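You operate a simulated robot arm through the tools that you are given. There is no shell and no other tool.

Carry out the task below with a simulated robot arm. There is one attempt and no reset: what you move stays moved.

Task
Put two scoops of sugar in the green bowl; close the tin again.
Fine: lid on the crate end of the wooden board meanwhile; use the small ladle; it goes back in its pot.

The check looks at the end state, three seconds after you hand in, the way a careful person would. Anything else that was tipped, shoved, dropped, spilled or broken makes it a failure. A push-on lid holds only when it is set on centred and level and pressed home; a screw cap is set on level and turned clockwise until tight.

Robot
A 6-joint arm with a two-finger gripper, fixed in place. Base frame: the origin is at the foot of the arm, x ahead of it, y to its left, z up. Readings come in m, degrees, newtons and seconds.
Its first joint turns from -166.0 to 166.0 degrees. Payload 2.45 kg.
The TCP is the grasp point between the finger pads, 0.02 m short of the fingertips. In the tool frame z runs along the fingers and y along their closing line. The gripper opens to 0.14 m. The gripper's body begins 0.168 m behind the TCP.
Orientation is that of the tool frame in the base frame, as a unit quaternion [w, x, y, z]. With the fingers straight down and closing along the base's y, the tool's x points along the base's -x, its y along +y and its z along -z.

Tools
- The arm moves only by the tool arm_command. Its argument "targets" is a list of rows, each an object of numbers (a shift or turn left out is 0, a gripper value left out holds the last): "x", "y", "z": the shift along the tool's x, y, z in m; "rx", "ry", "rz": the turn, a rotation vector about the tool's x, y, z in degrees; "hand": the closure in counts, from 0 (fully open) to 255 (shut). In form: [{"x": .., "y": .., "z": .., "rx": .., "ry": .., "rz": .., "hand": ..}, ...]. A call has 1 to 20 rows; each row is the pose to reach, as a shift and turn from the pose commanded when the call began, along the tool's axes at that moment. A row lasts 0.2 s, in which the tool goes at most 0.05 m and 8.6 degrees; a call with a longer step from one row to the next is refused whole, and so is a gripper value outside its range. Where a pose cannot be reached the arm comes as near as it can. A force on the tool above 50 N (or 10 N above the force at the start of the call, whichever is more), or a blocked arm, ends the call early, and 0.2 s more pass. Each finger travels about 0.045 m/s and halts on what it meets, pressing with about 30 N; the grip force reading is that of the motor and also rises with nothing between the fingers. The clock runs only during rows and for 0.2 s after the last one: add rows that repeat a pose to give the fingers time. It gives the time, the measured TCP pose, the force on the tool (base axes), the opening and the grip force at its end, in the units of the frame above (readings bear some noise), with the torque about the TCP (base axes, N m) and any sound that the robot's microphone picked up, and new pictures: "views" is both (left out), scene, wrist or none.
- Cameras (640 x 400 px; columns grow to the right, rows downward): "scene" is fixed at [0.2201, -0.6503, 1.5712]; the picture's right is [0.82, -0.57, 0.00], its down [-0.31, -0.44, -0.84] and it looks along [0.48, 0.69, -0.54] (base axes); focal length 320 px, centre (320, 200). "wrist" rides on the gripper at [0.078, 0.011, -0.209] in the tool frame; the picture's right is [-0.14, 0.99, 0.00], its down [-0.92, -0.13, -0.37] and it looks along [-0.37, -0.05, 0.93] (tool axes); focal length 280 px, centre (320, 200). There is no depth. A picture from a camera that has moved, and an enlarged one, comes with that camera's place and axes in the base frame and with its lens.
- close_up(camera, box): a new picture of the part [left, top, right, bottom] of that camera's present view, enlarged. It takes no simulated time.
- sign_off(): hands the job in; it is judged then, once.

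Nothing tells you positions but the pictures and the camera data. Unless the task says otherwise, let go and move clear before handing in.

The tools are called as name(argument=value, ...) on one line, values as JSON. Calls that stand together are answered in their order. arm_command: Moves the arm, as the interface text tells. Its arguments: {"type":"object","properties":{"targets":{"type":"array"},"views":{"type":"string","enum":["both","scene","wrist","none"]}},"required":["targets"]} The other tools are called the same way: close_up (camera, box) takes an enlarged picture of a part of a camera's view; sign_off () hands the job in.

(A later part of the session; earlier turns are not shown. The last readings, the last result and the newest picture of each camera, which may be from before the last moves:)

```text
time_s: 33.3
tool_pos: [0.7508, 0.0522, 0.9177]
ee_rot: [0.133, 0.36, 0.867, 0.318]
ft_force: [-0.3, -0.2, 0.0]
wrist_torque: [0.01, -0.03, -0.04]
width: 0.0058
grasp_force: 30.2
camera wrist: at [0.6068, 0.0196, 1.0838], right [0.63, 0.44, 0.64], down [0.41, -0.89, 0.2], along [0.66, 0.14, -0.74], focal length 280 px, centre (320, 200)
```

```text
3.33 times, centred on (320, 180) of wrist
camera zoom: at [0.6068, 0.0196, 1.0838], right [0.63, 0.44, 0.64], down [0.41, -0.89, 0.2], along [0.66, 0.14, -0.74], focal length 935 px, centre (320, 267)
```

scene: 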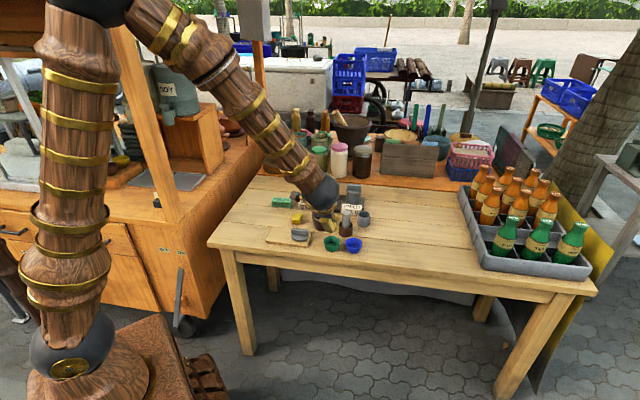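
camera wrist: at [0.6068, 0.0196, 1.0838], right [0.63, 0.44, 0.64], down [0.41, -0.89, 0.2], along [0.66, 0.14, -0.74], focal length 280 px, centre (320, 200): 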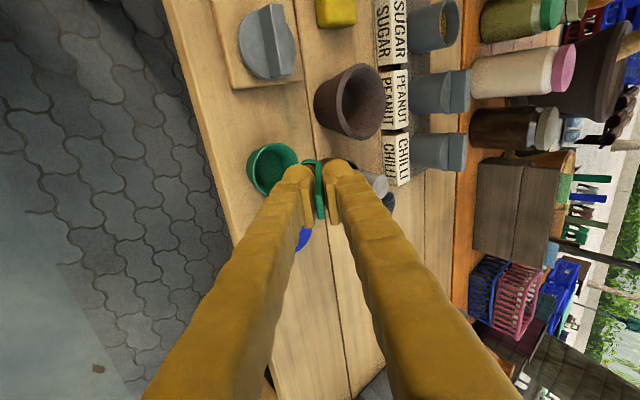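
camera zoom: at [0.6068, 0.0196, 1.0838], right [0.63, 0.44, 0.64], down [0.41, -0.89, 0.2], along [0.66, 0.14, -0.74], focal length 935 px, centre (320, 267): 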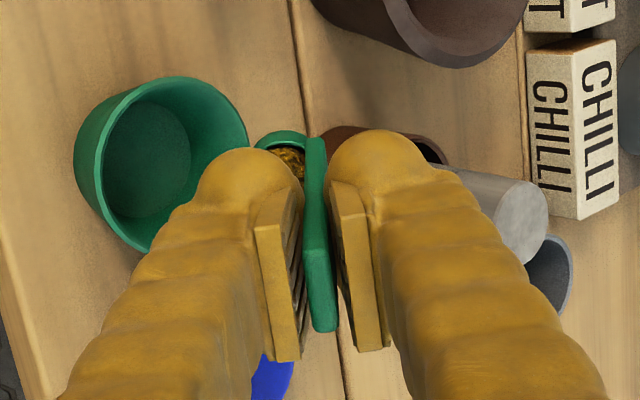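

Nothing has poured yet. The bowl centre looks about 5 mm further toward the front edge than I assumed, so I'll shift for that, lower slightly and continue to about 88°.

arm_command(targets=[{"y": -0.013, "z": -0.0016, "rx": -8}, {"y": -0.0264, "z": -0.0019, "rx": -16}, {"y": -0.0399, "z": -0.0008, "rx": -24}, {"y": -0.0499, "z": 0.0003, "rx": -32}, {"y": -0.0597, "z": 0.0027, "rx": -40}, {"y": -0.069, "z": 0.0065, "rx": -48}, {"y": -0.069, "z": 0.0065, "rx": -48}, {"y": -0.069, "z": 0.0065, "rx": -48}])

close_up(camera="scene", box=[300, 210, 360, 260])

close_up(camera="wrist", box=[240, 120, 400, 240])

```text
time_s: 35.1
tool_pos: [0.7165, 0.0181, 0.8681]
ee_rot: [0.267, 0.275, 0.663, 0.643]
ft_force: [0.2, -0.4, 0.1]
wrist_torque: [0.01, 0.03, 0.01]
width: 0.0058
grasp_force: 29.9
camera wrist: at [0.5147, -0.0724, 0.8857], right [0.12, -0.07, 0.99], down [0.39, -0.91, -0.11], along [0.91, 0.4, -0.08], focal length 280 px, centre (320, 200)
```

scene: 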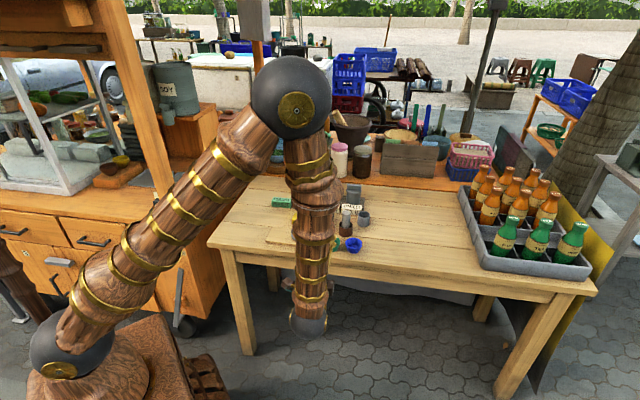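
wrist: 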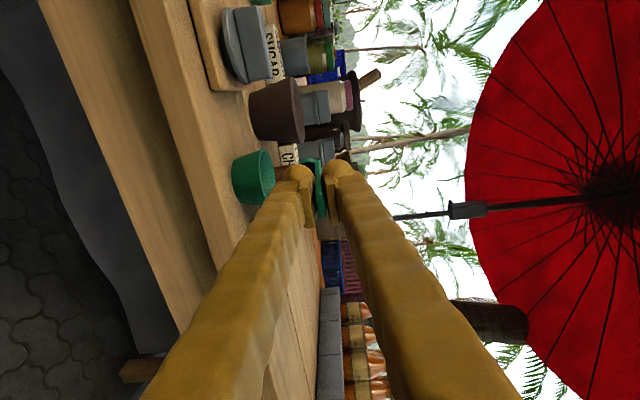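

```text
8.00 times, centred on (330, 235) of scene
camera zoom: at [0.2201, -0.6503, 1.5712], right [0.82, -0.57, 0.0], down [-0.31, -0.44, -0.84], along [0.48, 0.69, -0.54], focal length 2561 px, centre (240, -80)
```

zoom: 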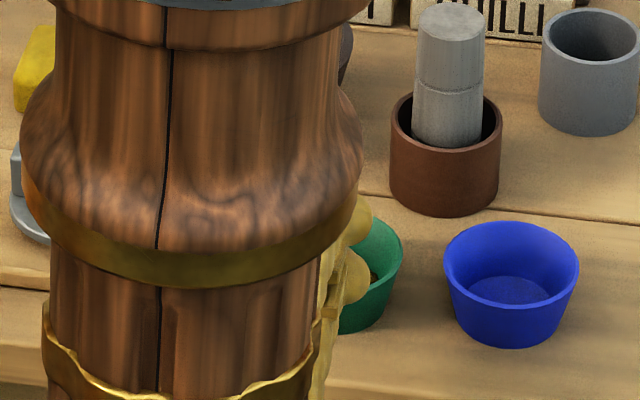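

```text
3.33 times, centred on (320, 180) of wrist
camera zoom: at [0.5147, -0.0724, 0.8857], right [0.12, -0.07, 0.99], down [0.39, -0.91, -0.11], along [0.91, 0.4, -0.08], focal length 935 px, centre (320, 267)
```

zoom: 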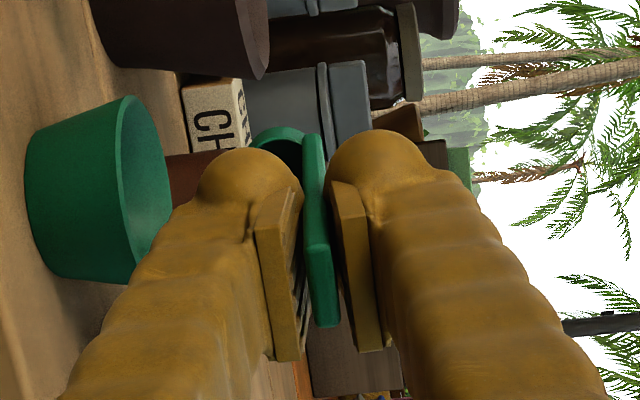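

close_up(camera="scene", box=[330, 230, 355, 255])

close_up(camera="wrist", box=[290, 145, 330, 185])

```text
16.00 times, centred on (342, 242) of scene
camera zoom: at [0.2201, -0.6503, 1.5712], right [0.82, -0.57, 0.0], down [-0.31, -0.44, -0.84], along [0.48, 0.69, -0.54], focal length 5122 px, centre (-40, -480)
```

zoom: 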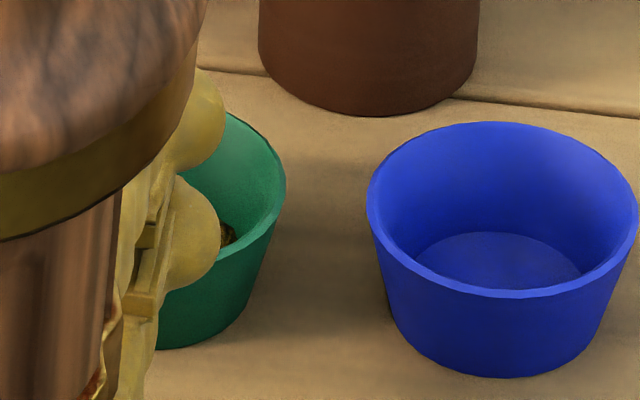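

```text
10.00 times, centred on (310, 165) of wrist
camera zoom: at [0.5147, -0.0724, 0.8857], right [0.12, -0.07, 0.99], down [0.39, -0.91, -0.11], along [0.91, 0.4, -0.08], focal length 2804 px, centre (420, 550)
```

zoom: 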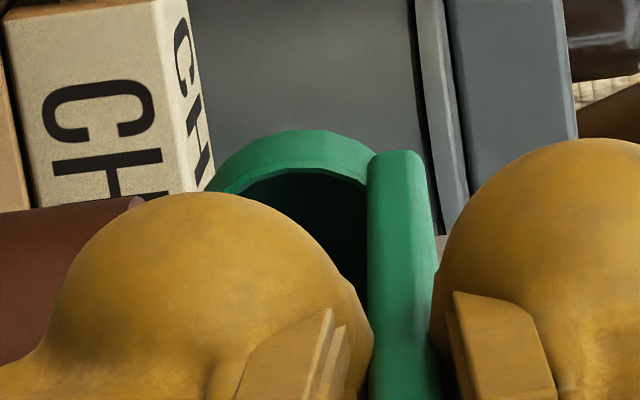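

The cup is empty and brown sugar shows in the green bowl, with nothing spilled around it. I'll tilt back upright around the same pivot while rising.

arm_command(targets=[{"y": 0.0131, "z": 0.0043, "rx": 8}, {"y": 0.0254, "z": 0.0097, "rx": 16}, {"y": 0.0369, "z": 0.0164, "rx": 24}, {"y": 0.0474, "z": 0.0239, "rx": 32}, {"y": 0.0568, "z": 0.0323, "rx": 40}, {"y": 0.0649, "z": 0.0414, "rx": 48}, {"y": 0.0716, "z": 0.0509, "rx": 56}, {"y": 0.0771, "z": 0.0608, "rx": 64}, {"y": 0.0811, "z": 0.0707, "rx": 72}, {"y": 0.0837, "z": 0.0806, "rx": 80}, {"y": 0.0849, "z": 0.0901, "rx": 88}, {"y": 0.1049, "z": 0.0895, "rx": 88}, {"y": 0.1259, "z": 0.0887, "rx": 88}, {"y": 0.1259, "z": 0.0887, "rx": 88}])

close_up(camera="scene", box=[290, 185, 370, 265])

close_up(camera="wrist", box=[230, 90, 370, 230])

```text
time_s: 38.1
tool_pos: [0.7813, 0.0844, 0.9908]
ee_rot: [0.002, 0.383, 0.924, 0.0]
ft_force: [0.1, 0.3, 0.0]
wrist_torque: [-0.01, -0.03, 0.01]
width: 0.0062
grasp_force: 29.9
camera wrist: at [0.7342, 0.1481, 1.2002], right [0.8, 0.6, 0.0], down [0.56, -0.74, 0.37], along [0.22, -0.29, -0.93], focal length 280 px, centre (320, 200)
```

scene: 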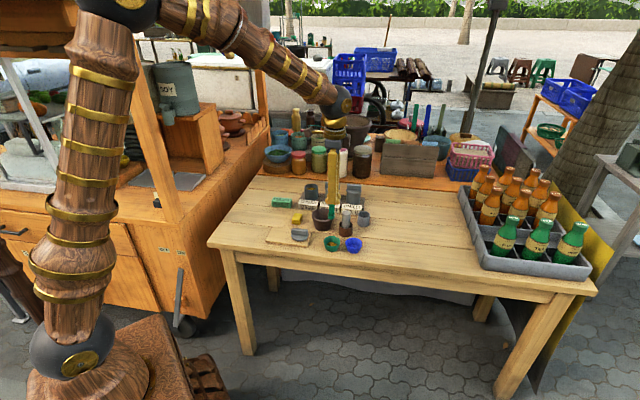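
wrist: 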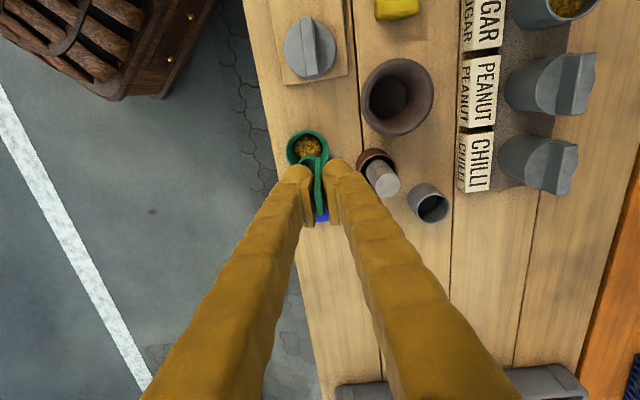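

```text
5.00 times, centred on (330, 225) of scene
camera zoom: at [0.2201, -0.6503, 1.5712], right [0.82, -0.57, 0.0], down [-0.31, -0.44, -0.84], along [0.48, 0.69, -0.54], focal length 1600 px, centre (270, 75)
```

zoom: 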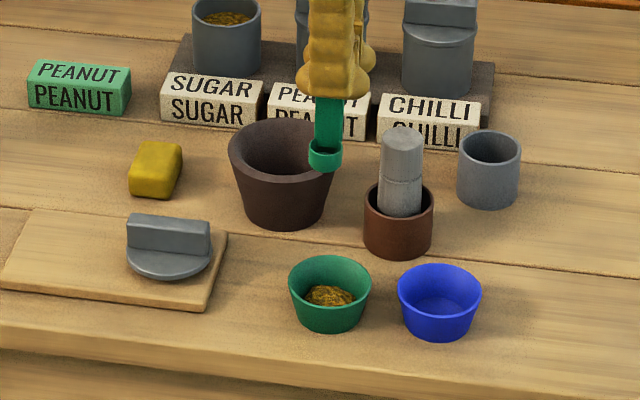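

```text
2.86 times, centred on (300, 160) of wrist
camera zoom: at [0.7342, 0.1481, 1.2002], right [0.8, 0.6, 0.0], down [0.56, -0.74, 0.37], along [0.22, -0.29, -0.93], focal length 801 px, centre (377, 314)
```

zoom: 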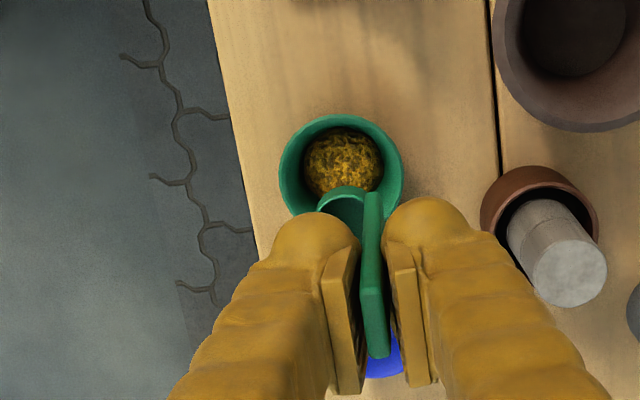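

The first scoop is in the green bowl, the cup is empty and nothing else has moved. I'll return over the sugar tin for the second scoop.

arm_command(targets=[{"x": 0.01, "y": 0.021, "z": -0.004}, {"x": 0.027, "y": 0.057, "z": -0.008}, {"x": 0.045, "y": 0.095, "z": -0.012}, {"x": 0.063, "y": 0.133, "z": -0.012}, {"x": 0.081, "y": 0.171, "z": -0.012}, {"x": 0.099, "y": 0.209, "z": -0.012}, {"x": 0.117, "y": 0.247, "z": -0.012}, {"x": 0.131, "y": 0.276, "z": -0.012}, {"x": 0.1409, "y": 0.2958, "z": -0.012}, {"x": 0.1409, "y": 0.2958, "z": -0.012}])

close_up(camera="scene", box=[290, 155, 340, 205])

close_up(camera="wrist", box=[270, 110, 370, 210])

```text
time_s: 40.3
tool_pos: [0.8919, 0.3923, 1.0039]
ee_rot: [0.002, 0.382, 0.924, 0.001]
ft_force: [0.5, 0.7, 0.2]
wrist_torque: [0.01, -0.01, -0.01]
width: 0.006
grasp_force: 30.2
camera wrist: at [0.8438, 0.4574, 1.2125], right [0.8, 0.6, 0.0], down [0.56, -0.74, 0.37], along [0.22, -0.29, -0.93], focal length 280 px, centre (320, 200)
```

scene: 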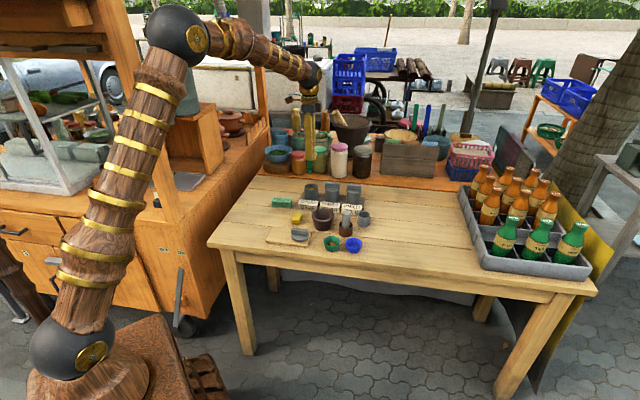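
wrist: 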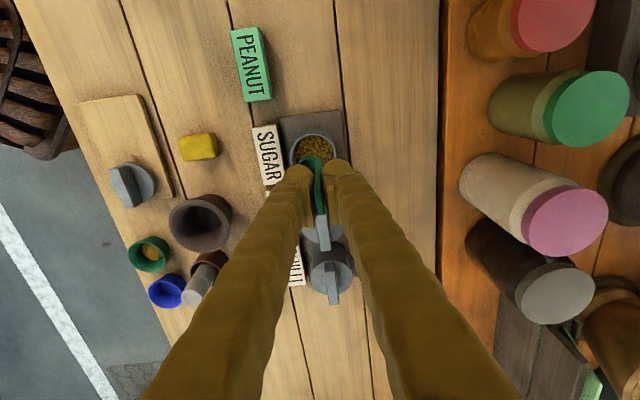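

```text
8.00 times, centred on (315, 180) of scene
camera zoom: at [0.2201, -0.6503, 1.5712], right [0.82, -0.57, 0.0], down [-0.31, -0.44, -0.84], along [0.48, 0.69, -0.54], focal length 2561 px, centre (360, 360)
```

zoom: 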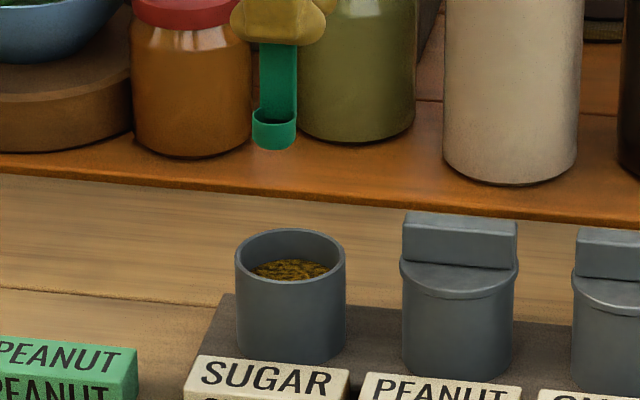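

```text
4.00 times, centred on (320, 160) of wrist
camera zoom: at [0.8438, 0.4574, 1.2125], right [0.8, 0.6, 0.0], down [0.56, -0.74, 0.37], along [0.22, -0.29, -0.93], focal length 1122 px, centre (320, 360)
```

zoom: 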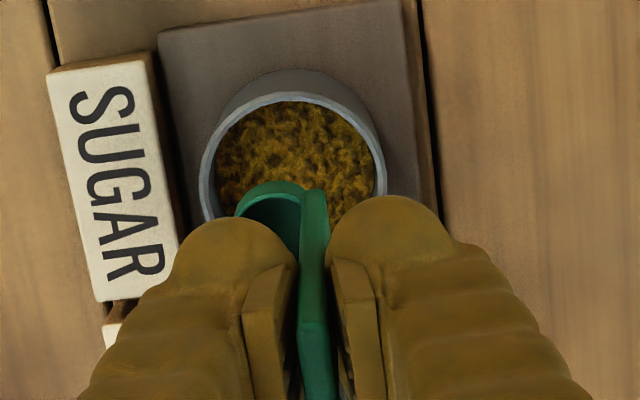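

The ladle seems to have shifted a few millimetres in the grip. I'll zoom in to check before dipping.

close_up(camera="scene", box=[295, 150, 325, 180])

close_up(camera="wrist", box=[295, 145, 345, 225])

```text
13.33 times, centred on (310, 165) of scene
camera zoom: at [0.2201, -0.6503, 1.5712], right [0.82, -0.57, 0.0], down [-0.31, -0.44, -0.84], along [0.48, 0.69, -0.54], focal length 4268 px, centre (453, 667)
```

zoom: 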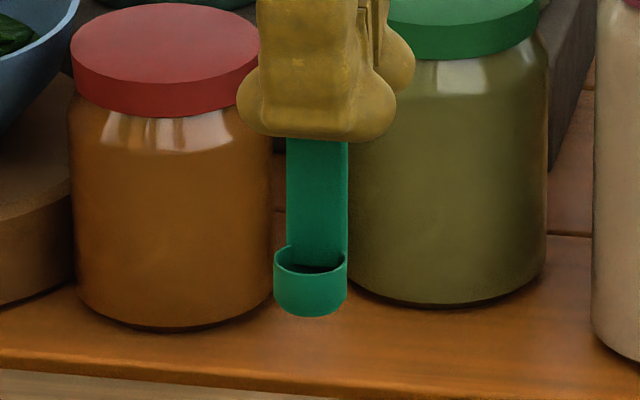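

```text
5.00 times, centred on (320, 185) of wrist
camera zoom: at [0.8438, 0.4574, 1.2125], right [0.8, 0.6, 0.0], down [0.56, -0.74, 0.37], along [0.22, -0.29, -0.93], focal length 1402 px, centre (320, 275)
```

zoom: 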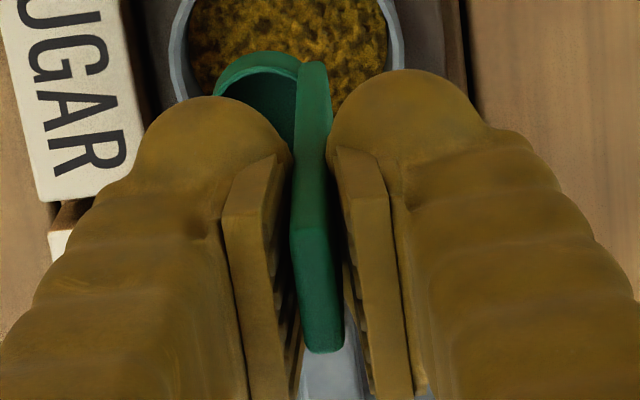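

The ladle is still upright but has slid about 5 mm sideways in the grip, so I'll shift the tool 5 mm to re-centre the cup. Then I'll lower to rim level.

arm_command(targets=[{"x": -0.005}, {"x": -0.005, "z": 0.03}, {"x": -0.005, "z": 0.055}, {"x": -0.005, "z": 0.073}, {"x": -0.005, "z": 0.073}], views="wrist")

close_up(camera="scene", box=[290, 165, 340, 210])

close_up(camera="wrist", box=[270, 100, 370, 210])

```text
time_s: 41.5
tool_pos: [0.8965, 0.3896, 0.9307]
ee_rot: [0.001, 0.383, 0.924, 0.001]
ft_force: [-0.3, 0.5, 0.8]
wrist_torque: [-0.03, 0.01, 0.0]
width: 0.0058
grasp_force: 30.4
camera wrist: at [0.8482, 0.453, 1.1396], right [0.8, 0.6, 0.0], down [0.56, -0.74, 0.37], along [0.23, -0.29, -0.93], focal length 280 px, centre (320, 200)
```

wrist: 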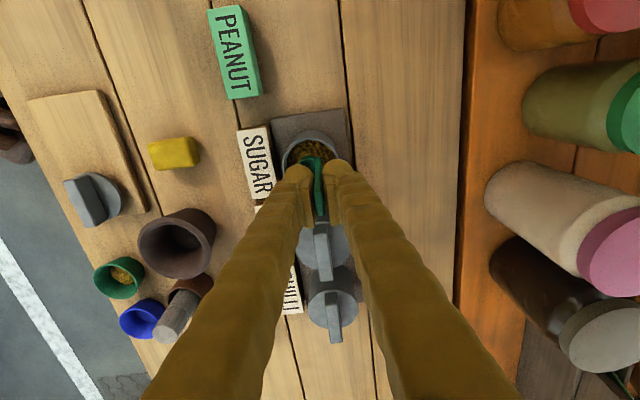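

```text
8.89 times, centred on (315, 188) of scene
camera zoom: at [0.2201, -0.6503, 1.5712], right [0.82, -0.57, 0.0], down [-0.31, -0.44, -0.84], along [0.48, 0.69, -0.54], focal length 2845 px, centre (364, 311)
```

zoom: 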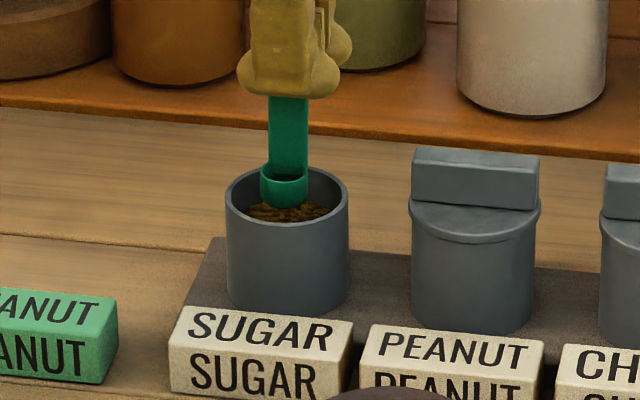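

```text
3.64 times, centred on (320, 155) of wrist
camera zoom: at [0.8482, 0.453, 1.1396], right [0.8, 0.6, 0.0], down [0.56, -0.74, 0.37], along [0.23, -0.29, -0.93], focal length 1020 px, centre (320, 364)
```

zoom: 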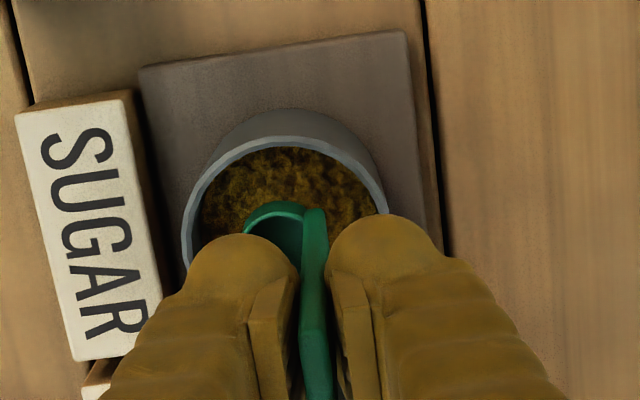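

The cup is centred in the mouth again, so I'll dip for the second scoop.

arm_command(targets=[{"z": 0.006}, {"z": 0.012}, {"z": 0.018}, {"z": 0.024}, {"z": 0.03}, {"z": 0.036}, {"z": 0.038}, {"z": 0.038}], views="wrist")

close_up(camera="scene", box=[290, 165, 340, 210])

close_up(camera="wrist", box=[270, 100, 370, 210])

```text
time_s: 43.3
tool_pos: [0.8965, 0.3906, 0.8939]
ee_rot: [0.001, 0.382, 0.924, 0.002]
ft_force: [0.9, 2.1, 22.9]
wrist_torque: [0.01, 0.01, -0.02]
width: 0.006
grasp_force: 30.4
camera wrist: at [0.8484, 0.4535, 1.1027], right [0.8, 0.6, 0.0], down [0.56, -0.74, 0.37], along [0.23, -0.29, -0.93], focal length 280 px, centre (320, 200)
```

wrist: 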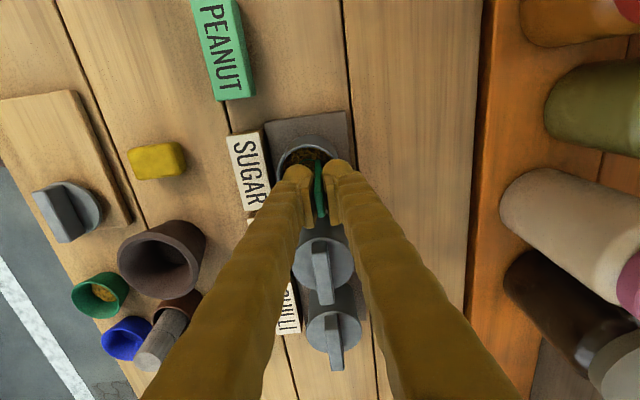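

```text
8.89 times, centred on (315, 188) of scene
camera zoom: at [0.2201, -0.6503, 1.5712], right [0.82, -0.57, 0.0], down [-0.31, -0.44, -0.84], along [0.48, 0.69, -0.54], focal length 2845 px, centre (364, 311)
```

zoom: 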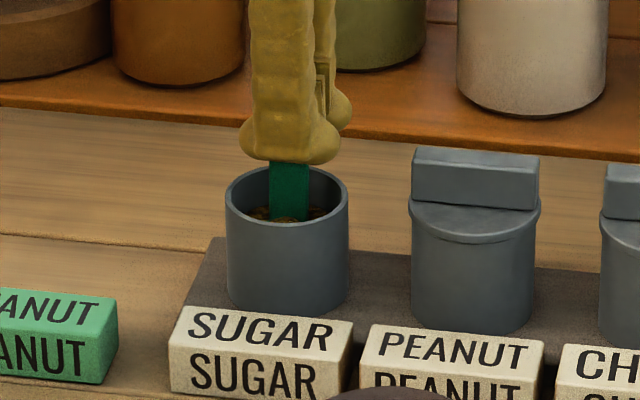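

```text
3.64 times, centred on (320, 155) of wrist
camera zoom: at [0.8484, 0.4535, 1.1027], right [0.8, 0.6, 0.0], down [0.56, -0.74, 0.37], along [0.23, -0.29, -0.93], focal length 1020 px, centre (320, 364)
```

zoom: 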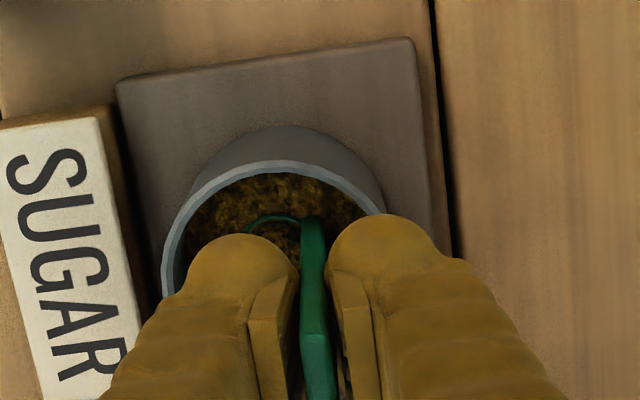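

The cup rim is at the sugar level with sugar inside. I'll lift slowly and check the fill.

arm_command(targets=[{"z": -0.006}, {"z": -0.014}, {"z": -0.024}, {"z": -0.036}, {"z": -0.05}, {"z": -0.065}, {"z": -0.08}, {"z": -0.095}, {"z": -0.11}, {"z": -0.11}], views="wrist")

close_up(camera="scene", box=[290, 155, 340, 205])

close_up(camera="wrist", box=[270, 110, 370, 210])

```text
time_s: 45.5
tool_pos: [0.8952, 0.3899, 1.0039]
ee_rot: [0.001, 0.383, 0.924, 0.001]
ft_force: [0.4, 0.1, -0.5]
wrist_torque: [0.02, 0.01, -0.01]
width: 0.0058
grasp_force: 29.5
camera wrist: at [0.8479, 0.4535, 1.212], right [0.8, 0.6, 0.0], down [0.56, -0.74, 0.37], along [0.22, -0.29, -0.93], focal length 280 px, centre (320, 200)
```

wrist: 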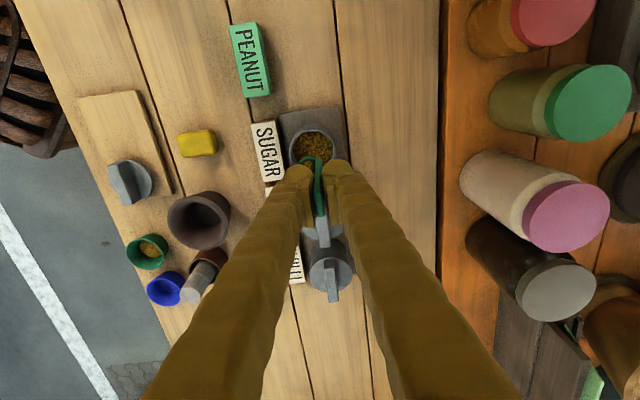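

```text
8.00 times, centred on (315, 180) of scene
camera zoom: at [0.2201, -0.6503, 1.5712], right [0.82, -0.57, 0.0], down [-0.31, -0.44, -0.84], along [0.48, 0.69, -0.54], focal length 2561 px, centre (360, 360)
```

zoom: 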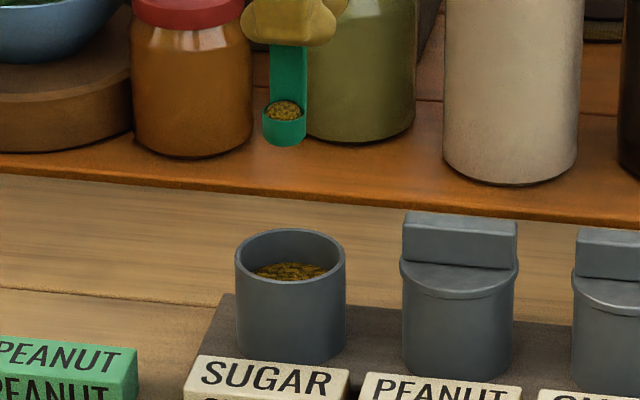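

```text
4.00 times, centred on (320, 160) of wrist
camera zoom: at [0.8479, 0.4535, 1.212], right [0.8, 0.6, 0.0], down [0.56, -0.74, 0.37], along [0.22, -0.29, -0.93], focal length 1122 px, centre (320, 360)
```

zoom: 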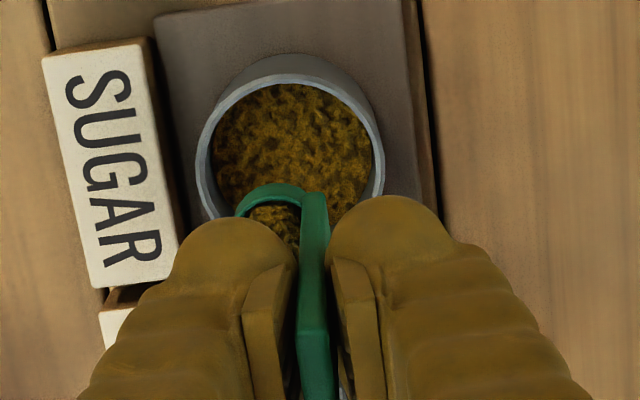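

The second scoop is full as well. I'll carry it steadily over the green bowl and lower it.

arm_command(targets=[{"x": -0.006, "y": -0.012}, {"x": -0.018, "y": -0.037}, {"x": -0.031, "y": -0.066}, {"x": -0.045, "y": -0.096}, {"x": -0.059, "y": -0.126}, {"x": -0.073, "y": -0.156}, {"x": -0.087, "y": -0.186}, {"x": -0.101, "y": -0.216}, {"x": -0.115, "y": -0.245}, {"x": -0.126, "y": -0.27}, {"x": -0.134, "y": -0.287}, {"x": -0.1384, "y": -0.2958}, {"x": -0.1384, "y": -0.2958}, {"x": -0.1384, "y": -0.2958, "z": 0.02}, {"x": -0.1384, "y": -0.2958, "z": 0.042}, {"x": -0.1384, "y": -0.2958, "z": 0.064}, {"x": -0.1384, "y": -0.2958, "z": 0.08}, {"x": -0.1384, "y": -0.2958, "z": 0.088}, {"x": -0.1384, "y": -0.2958, "z": 0.088}])

close_up(camera="scene", box=[300, 210, 360, 260])

close_up(camera="wrist", box=[250, 100, 370, 220])

```text
time_s: 49.5
tool_pos: [0.7835, 0.0821, 0.9143]
ee_rot: [0.002, 0.383, 0.924, 0.001]
ft_force: [-0.7, 0.3, -1.0]
wrist_torque: [-0.02, -0.01, 0.01]
width: 0.0061
grasp_force: 30.3
camera wrist: at [0.737, 0.1463, 1.1233], right [0.8, 0.6, 0.0], down [0.56, -0.74, 0.37], along [0.23, -0.29, -0.93], focal length 280 px, centre (320, 200)
```

scene: 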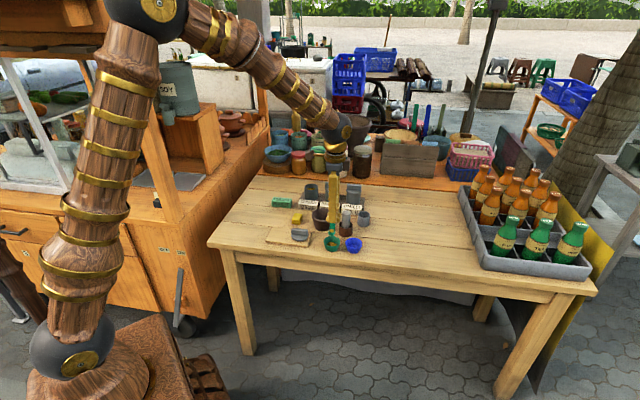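
wrist: 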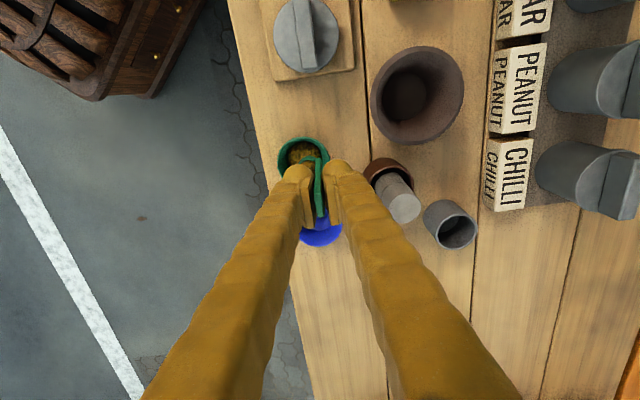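

```text
8.00 times, centred on (330, 235) of scene
camera zoom: at [0.2201, -0.6503, 1.5712], right [0.82, -0.57, 0.0], down [-0.31, -0.44, -0.84], along [0.48, 0.69, -0.54], focal length 2561 px, centre (240, -80)
```

zoom: 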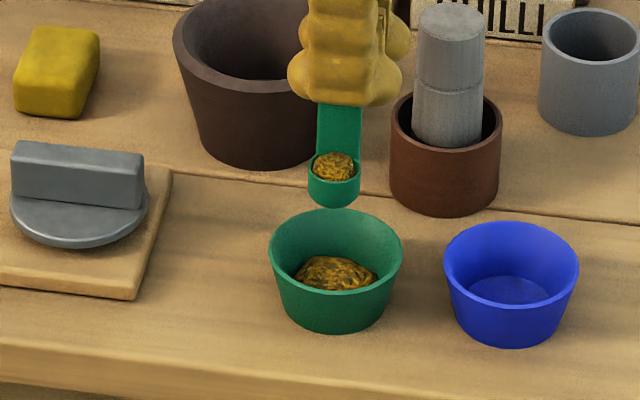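

```text
3.33 times, centred on (310, 160) of wrist
camera zoom: at [0.737, 0.1463, 1.1233], right [0.8, 0.6, 0.0], down [0.56, -0.74, 0.37], along [0.23, -0.29, -0.93], focal length 935 px, centre (353, 333)
```

zoom: 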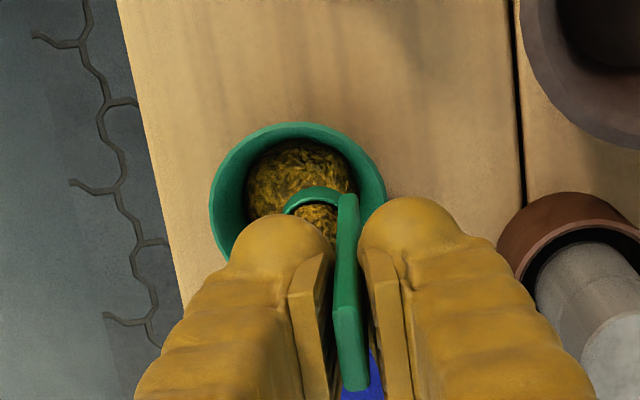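

The full cup is above the bowl. I'll tilt again around the lip, in smaller steps this time.

arm_command(targets=[{"y": -0.0065, "z": -0.0023, "rx": -5.5}, {"y": -0.0133, "z": -0.0039, "rx": -11}, {"y": -0.0201, "z": -0.0049, "rx": -16.5}, {"y": -0.0271, "z": -0.0052, "rx": -22}, {"y": -0.034, "z": -0.0049, "rx": -27.5}, {"y": -0.0408, "z": -0.0039, "rx": -33}, {"y": -0.0476, "z": -0.0022, "rx": -38.5}, {"y": -0.0541, "z": 0.0, "rx": -44}, {"y": -0.0541, "z": 0.0, "rx": -44}])

close_up(camera="scene", box=[300, 210, 360, 260])

close_up(camera="wrist", box=[240, 120, 400, 240])

```text
time_s: 51.5
tool_pos: [0.7462, 0.0442, 0.9144]
ee_rot: [0.145, 0.355, 0.856, 0.347]
ft_force: [-0.2, 0.3, 0.2]
wrist_torque: [-0.02, -0.02, 0.01]
width: 0.006
grasp_force: 30.2
camera wrist: at [0.5937, 0.003, 1.0714], right [0.6, 0.41, 0.69], down [0.4, -0.9, 0.18], along [0.69, 0.17, -0.7], focal length 280 px, centre (320, 200)
```

scene: 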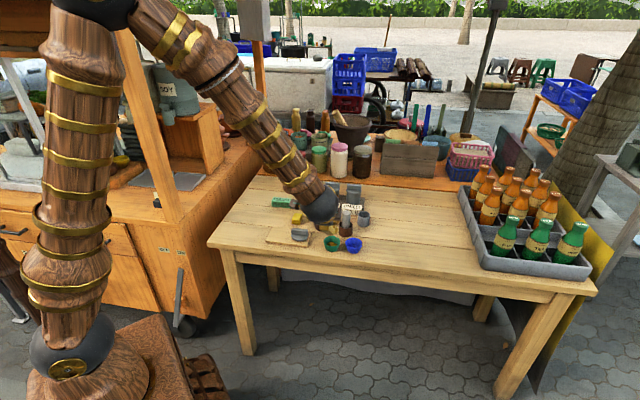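
wrist: 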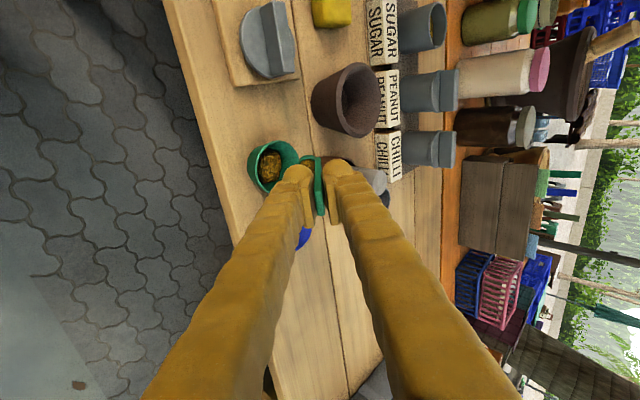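

```text
8.00 times, centred on (330, 235) of scene
camera zoom: at [0.2201, -0.6503, 1.5712], right [0.82, -0.57, 0.0], down [-0.31, -0.44, -0.84], along [0.48, 0.69, -0.54], focal length 2561 px, centre (240, -80)
```

zoom: 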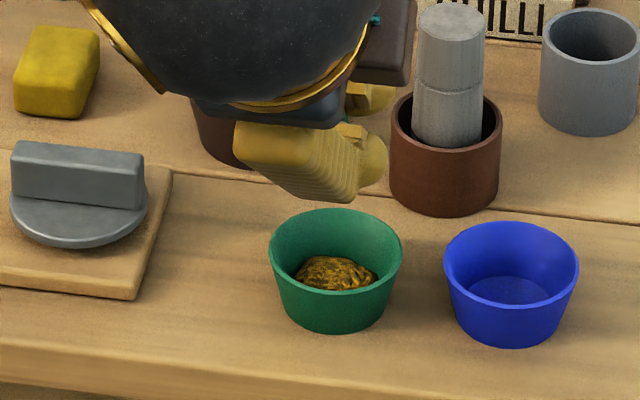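

```text
3.33 times, centred on (320, 180) of wrist
camera zoom: at [0.5937, 0.003, 1.0714], right [0.6, 0.41, 0.69], down [0.4, -0.9, 0.18], along [0.69, 0.17, -0.7], focal length 935 px, centre (320, 267)
```

zoom: 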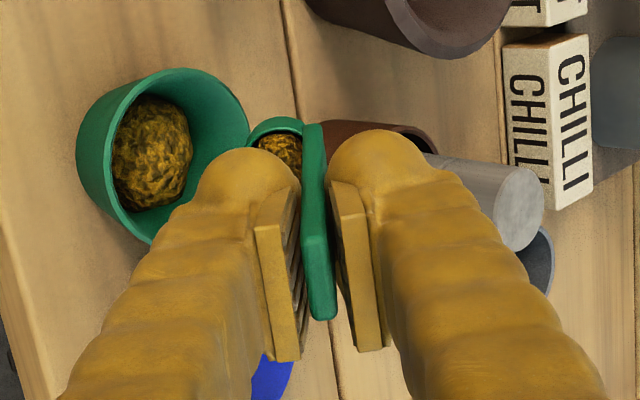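

arm_command(targets=[{"y": -0.0082, "z": -0.0005, "rx": -5.5}, {"y": -0.0168, "z": -0.0003, "rx": -11}, {"y": -0.0253, "z": 0.0005, "rx": -16.5}, {"y": -0.034, "z": 0.002, "rx": -22}, {"y": -0.0409, "z": 0.0023, "rx": -27.5}, {"y": -0.0477, "z": 0.0033, "rx": -33}, {"y": -0.0545, "z": 0.005, "rx": -38.5}, {"y": -0.061, "z": 0.0072, "rx": -44}, {"y": -0.0656, "z": 0.0093, "rx": -48}, {"y": -0.0656, "z": 0.0093, "rx": -48}, {"y": -0.0656, "z": 0.0093, "rx": -48}])

close_up(camera="scene", box=[330, 230, 355, 255])

close_up(camera="wrist", box=[290, 145, 330, 185])

```text
time_s: 53.9
tool_pos: [0.7179, 0.0151, 0.8609]
ee_rot: [0.277, 0.265, 0.641, 0.665]
ft_force: [0.2, -0.1, -0.4]
wrist_torque: [0.0, -0.01, -0.03]
width: 0.0063
grasp_force: 29.6
camera wrist: at [0.5148, -0.0761, 0.8649], right [0.07, -0.12, 0.99], down [0.39, -0.91, -0.14], along [0.92, 0.4, -0.01], focal length 280 px, centre (320, 200)
```

scene: 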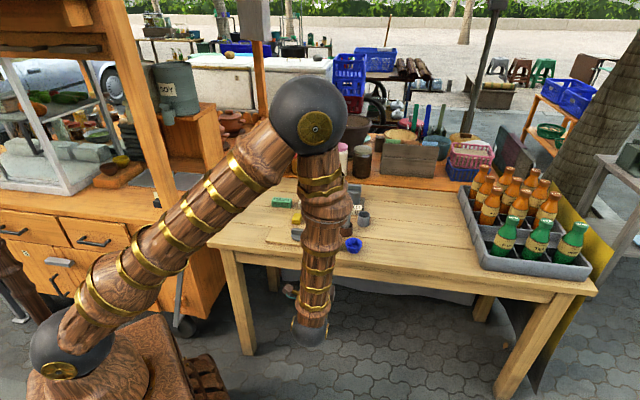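
wrist: 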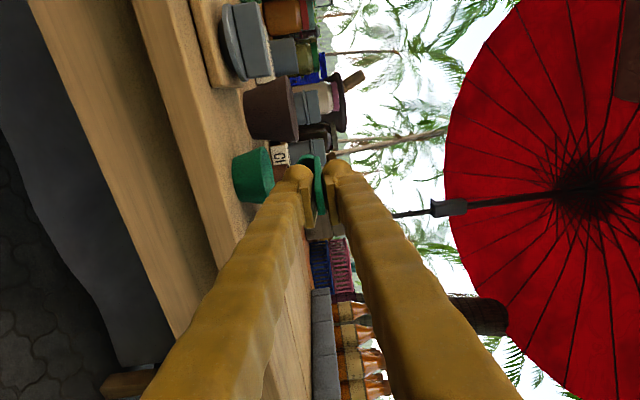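

```text
16.00 times, centred on (342, 242) of scene
camera zoom: at [0.2201, -0.6503, 1.5712], right [0.82, -0.57, 0.0], down [-0.31, -0.44, -0.84], along [0.48, 0.69, -0.54], focal length 5122 px, centre (-40, -480)
```

zoom: 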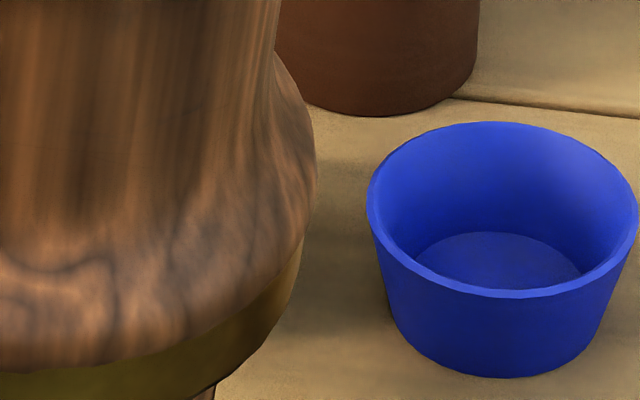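

```text
10.00 times, centred on (310, 165) of wrist
camera zoom: at [0.5148, -0.0761, 0.8649], right [0.07, -0.12, 0.99], down [0.39, -0.91, -0.14], along [0.92, 0.4, -0.01], focal length 2804 px, centre (420, 550)
```

zoom: 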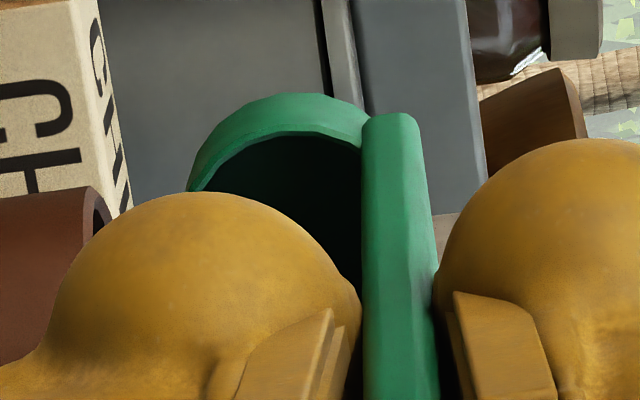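

The cup is empty again. I'll rotate slowly back upright while rising.

arm_command(targets=[{"y": 0.0092, "z": 0.0029, "rx": 5.4}, {"y": 0.0181, "z": 0.0064, "rx": 10.8}, {"y": 0.0266, "z": 0.0105, "rx": 16.2}, {"y": 0.0348, "z": 0.015, "rx": 21.6}, {"y": 0.0425, "z": 0.0201, "rx": 27}, {"y": 0.0497, "z": 0.0255, "rx": 32.4}, {"y": 0.0564, "z": 0.0313, "rx": 37.8}, {"y": 0.0625, "z": 0.0374, "rx": 43.2}, {"y": 0.0681, "z": 0.0438, "rx": 48.6}, {"y": 0.0731, "z": 0.0505, "rx": 54}, {"y": 0.0774, "z": 0.0573, "rx": 59.4}, {"y": 0.0811, "z": 0.0642, "rx": 64.8}, {"y": 0.0842, "z": 0.0711, "rx": 70.2}, {"y": 0.0866, "z": 0.078, "rx": 75.6}, {"y": 0.0884, "z": 0.0848, "rx": 81}, {"y": 0.0896, "z": 0.0914, "rx": 86.4}, {"y": 0.09, "z": 0.0981, "rx": 92}, {"y": 0.11, "z": 0.0988, "rx": 92}, {"y": 0.124, "z": 0.0993, "rx": 92}, {"y": 0.124, "z": 0.0993, "rx": 92}])

close_up(camera="scene", box=[290, 185, 370, 265])

close_up(camera="wrist", box=[230, 90, 370, 230])

```text
time_s: 58.1
tool_pos: [0.7838, 0.0825, 0.9892]
ee_rot: [0.0, 0.383, 0.924, 0.0]
ft_force: [-0.7, 0.5, 0.3]
wrist_torque: [0.02, 0.03, -0.01]
width: 0.006
grasp_force: 29.8
camera wrist: at [0.736, 0.1464, 1.1982], right [0.8, 0.6, 0.0], down [0.56, -0.74, 0.37], along [0.22, -0.29, -0.93], focal length 280 px, centre (320, 200)
```

scene: 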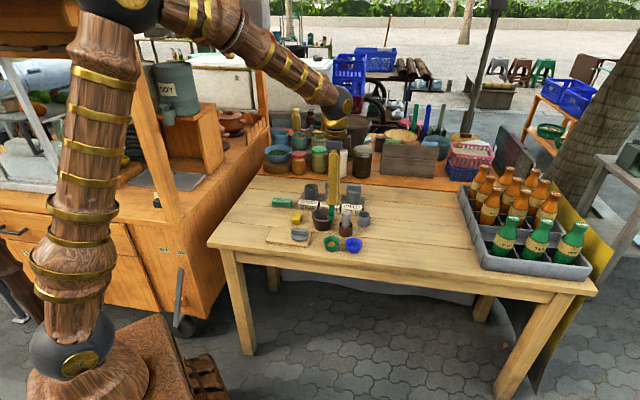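
wrist: 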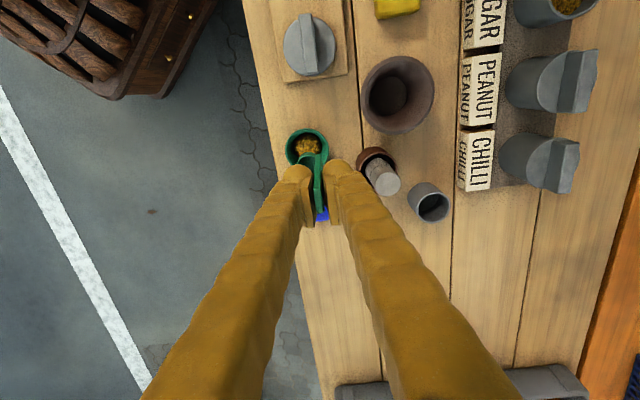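

```text
5.00 times, centred on (330, 225) of scene
camera zoom: at [0.2201, -0.6503, 1.5712], right [0.82, -0.57, 0.0], down [-0.31, -0.44, -0.84], along [0.48, 0.69, -0.54], focal length 1600 px, centre (270, 75)
```

zoom: 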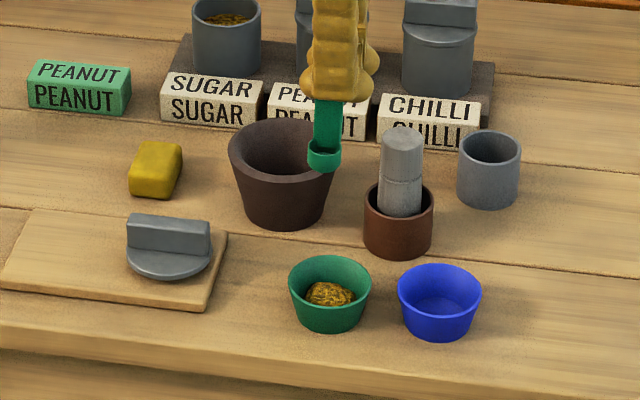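

```text
2.86 times, centred on (300, 160) of wrist
camera zoom: at [0.736, 0.1464, 1.1982], right [0.8, 0.6, 0.0], down [0.56, -0.74, 0.37], along [0.22, -0.29, -0.93], focal length 801 px, centre (377, 314)
```

zoom: 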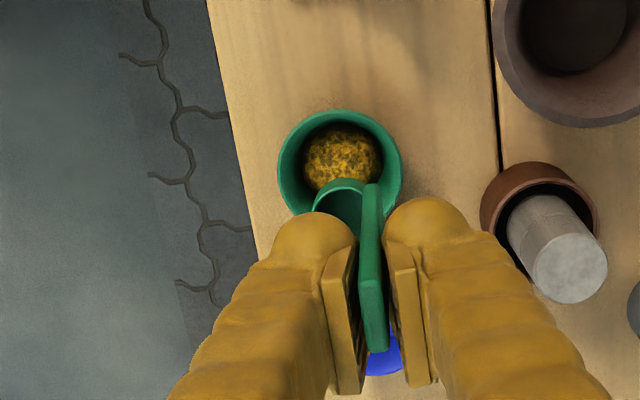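

close_up(camera="scene", box=[312, 228, 352, 256])

close_up(camera="wrist", box=[270, 110, 350, 230])

close_up(camera="scene", box=[315, 195, 345, 225])

```text
14.29 times, centred on (332, 242) of scene
camera zoom: at [0.2201, -0.6503, 1.5712], right [0.82, -0.57, 0.0], down [-0.31, -0.44, -0.84], along [0.48, 0.69, -0.54], focal length 4573 px, centre (149, -400)
```

zoom: 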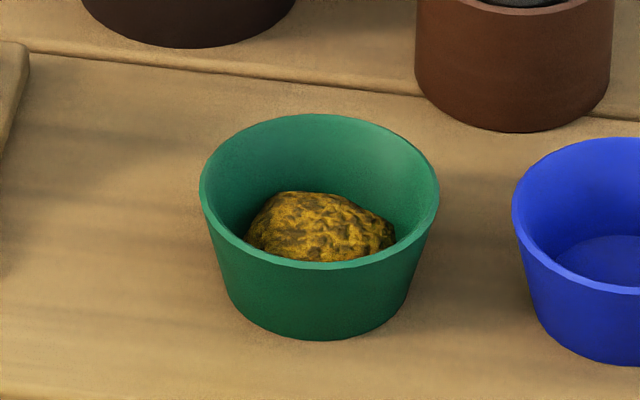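

```text
3.33 times, centred on (310, 170) of wrist
camera zoom: at [0.736, 0.1464, 1.1982], right [0.8, 0.6, 0.0], down [0.56, -0.74, 0.37], along [0.22, -0.29, -0.93], focal length 935 px, centre (353, 300)
```

zoom: 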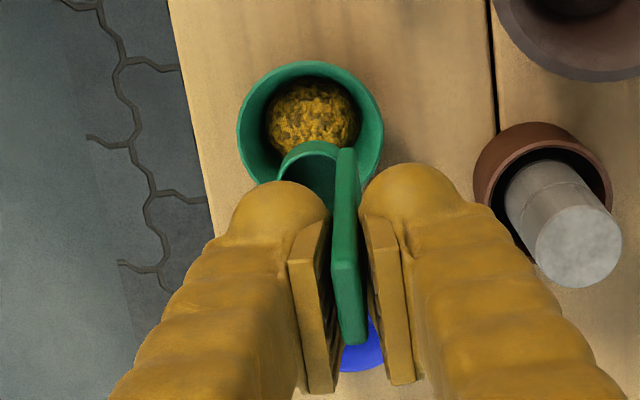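

```text
13.33 times, centred on (330, 210) of scene
camera zoom: at [0.2201, -0.6503, 1.5712], right [0.82, -0.57, 0.0], down [-0.31, -0.44, -0.84], along [0.48, 0.69, -0.54], focal length 4268 px, centre (187, 67)
```

zoom: 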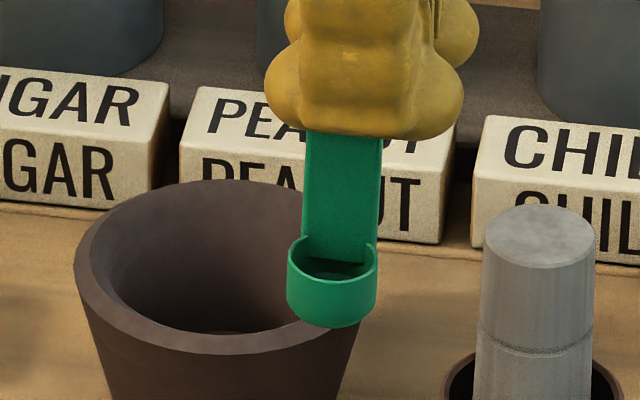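

Two scoops are in the green bowl, the ladle is empty and the table around is clean. The ladle leans about 3° and sits about 4 mm off in the grip. I'll compensate for both and carry it back over its pot.

arm_command(targets=[{"x": -0.01, "y": 0.015, "z": -0.01, "ry": -0.5}, {"x": -0.03, "y": 0.045, "z": -0.012, "ry": -1}, {"x": -0.05, "y": 0.076, "z": -0.012, "ry": -1.5}, {"x": -0.07, "y": 0.106, "z": -0.012, "ry": -2}, {"x": -0.09, "y": 0.136, "z": -0.012, "ry": -2.5}, {"x": -0.1056, "y": 0.1596, "z": -0.012, "ry": -2.9}, {"x": -0.1056, "y": 0.1596, "z": -0.012, "ry": -2.9}])

close_up(camera="scene", box=[330, 150, 400, 235])

close_up(camera="wrist", box=[260, 110, 380, 230])

```text
time_s: 59.7
tool_pos: [0.9709, 0.1207, 1.0016]
ee_rot: [0.025, 0.382, 0.924, -0.009]
ft_force: [0.6, -0.7, -0.1]
wrist_torque: [0.0, 0.04, 0.0]
width: 0.0064
grasp_force: 29.6
camera wrist: at [0.916, 0.1915, 1.2068], right [0.8, 0.6, 0.01], down [0.55, -0.73, 0.42], along [0.26, -0.33, -0.91], focal length 280 px, centre (320, 200)
```

scene: 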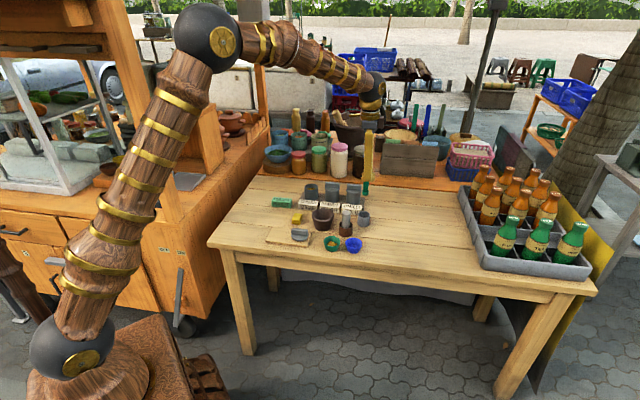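
wrist: 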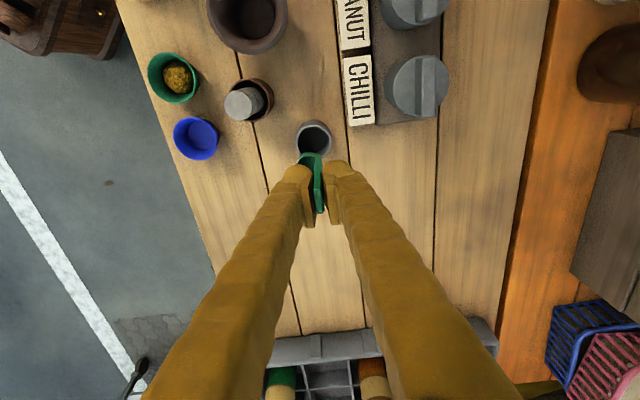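

```text
4.71 times, centred on (365, 192) of scene
camera zoom: at [0.2201, -0.6503, 1.5712], right [0.82, -0.57, 0.0], down [-0.31, -0.44, -0.84], along [0.48, 0.69, -0.54], focal length 1506 px, centre (108, 235)
```

zoom: 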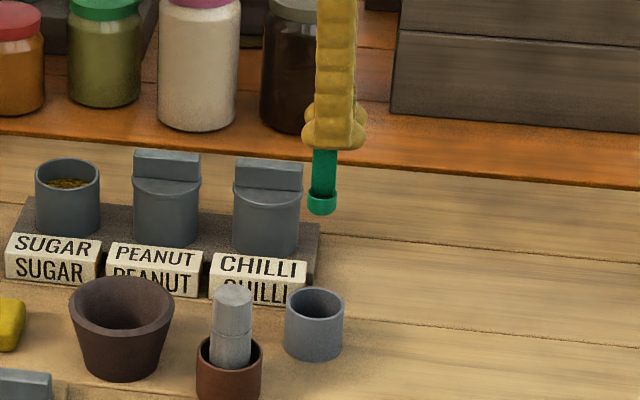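

```text
3.33 times, centred on (320, 170) of wrist
camera zoom: at [0.916, 0.1915, 1.2068], right [0.8, 0.6, 0.01], down [0.55, -0.73, 0.42], along [0.26, -0.33, -0.91], focal length 935 px, centre (320, 300)
```

zoom: 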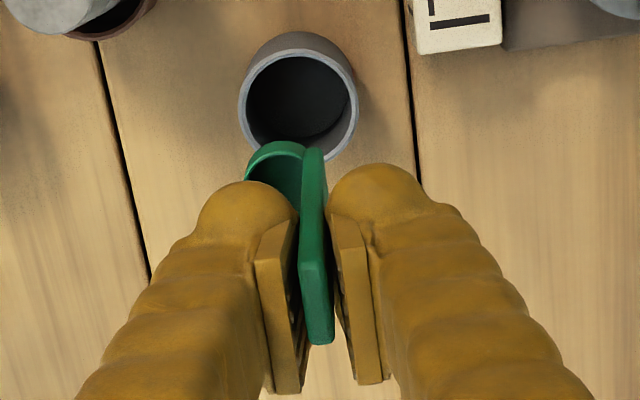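

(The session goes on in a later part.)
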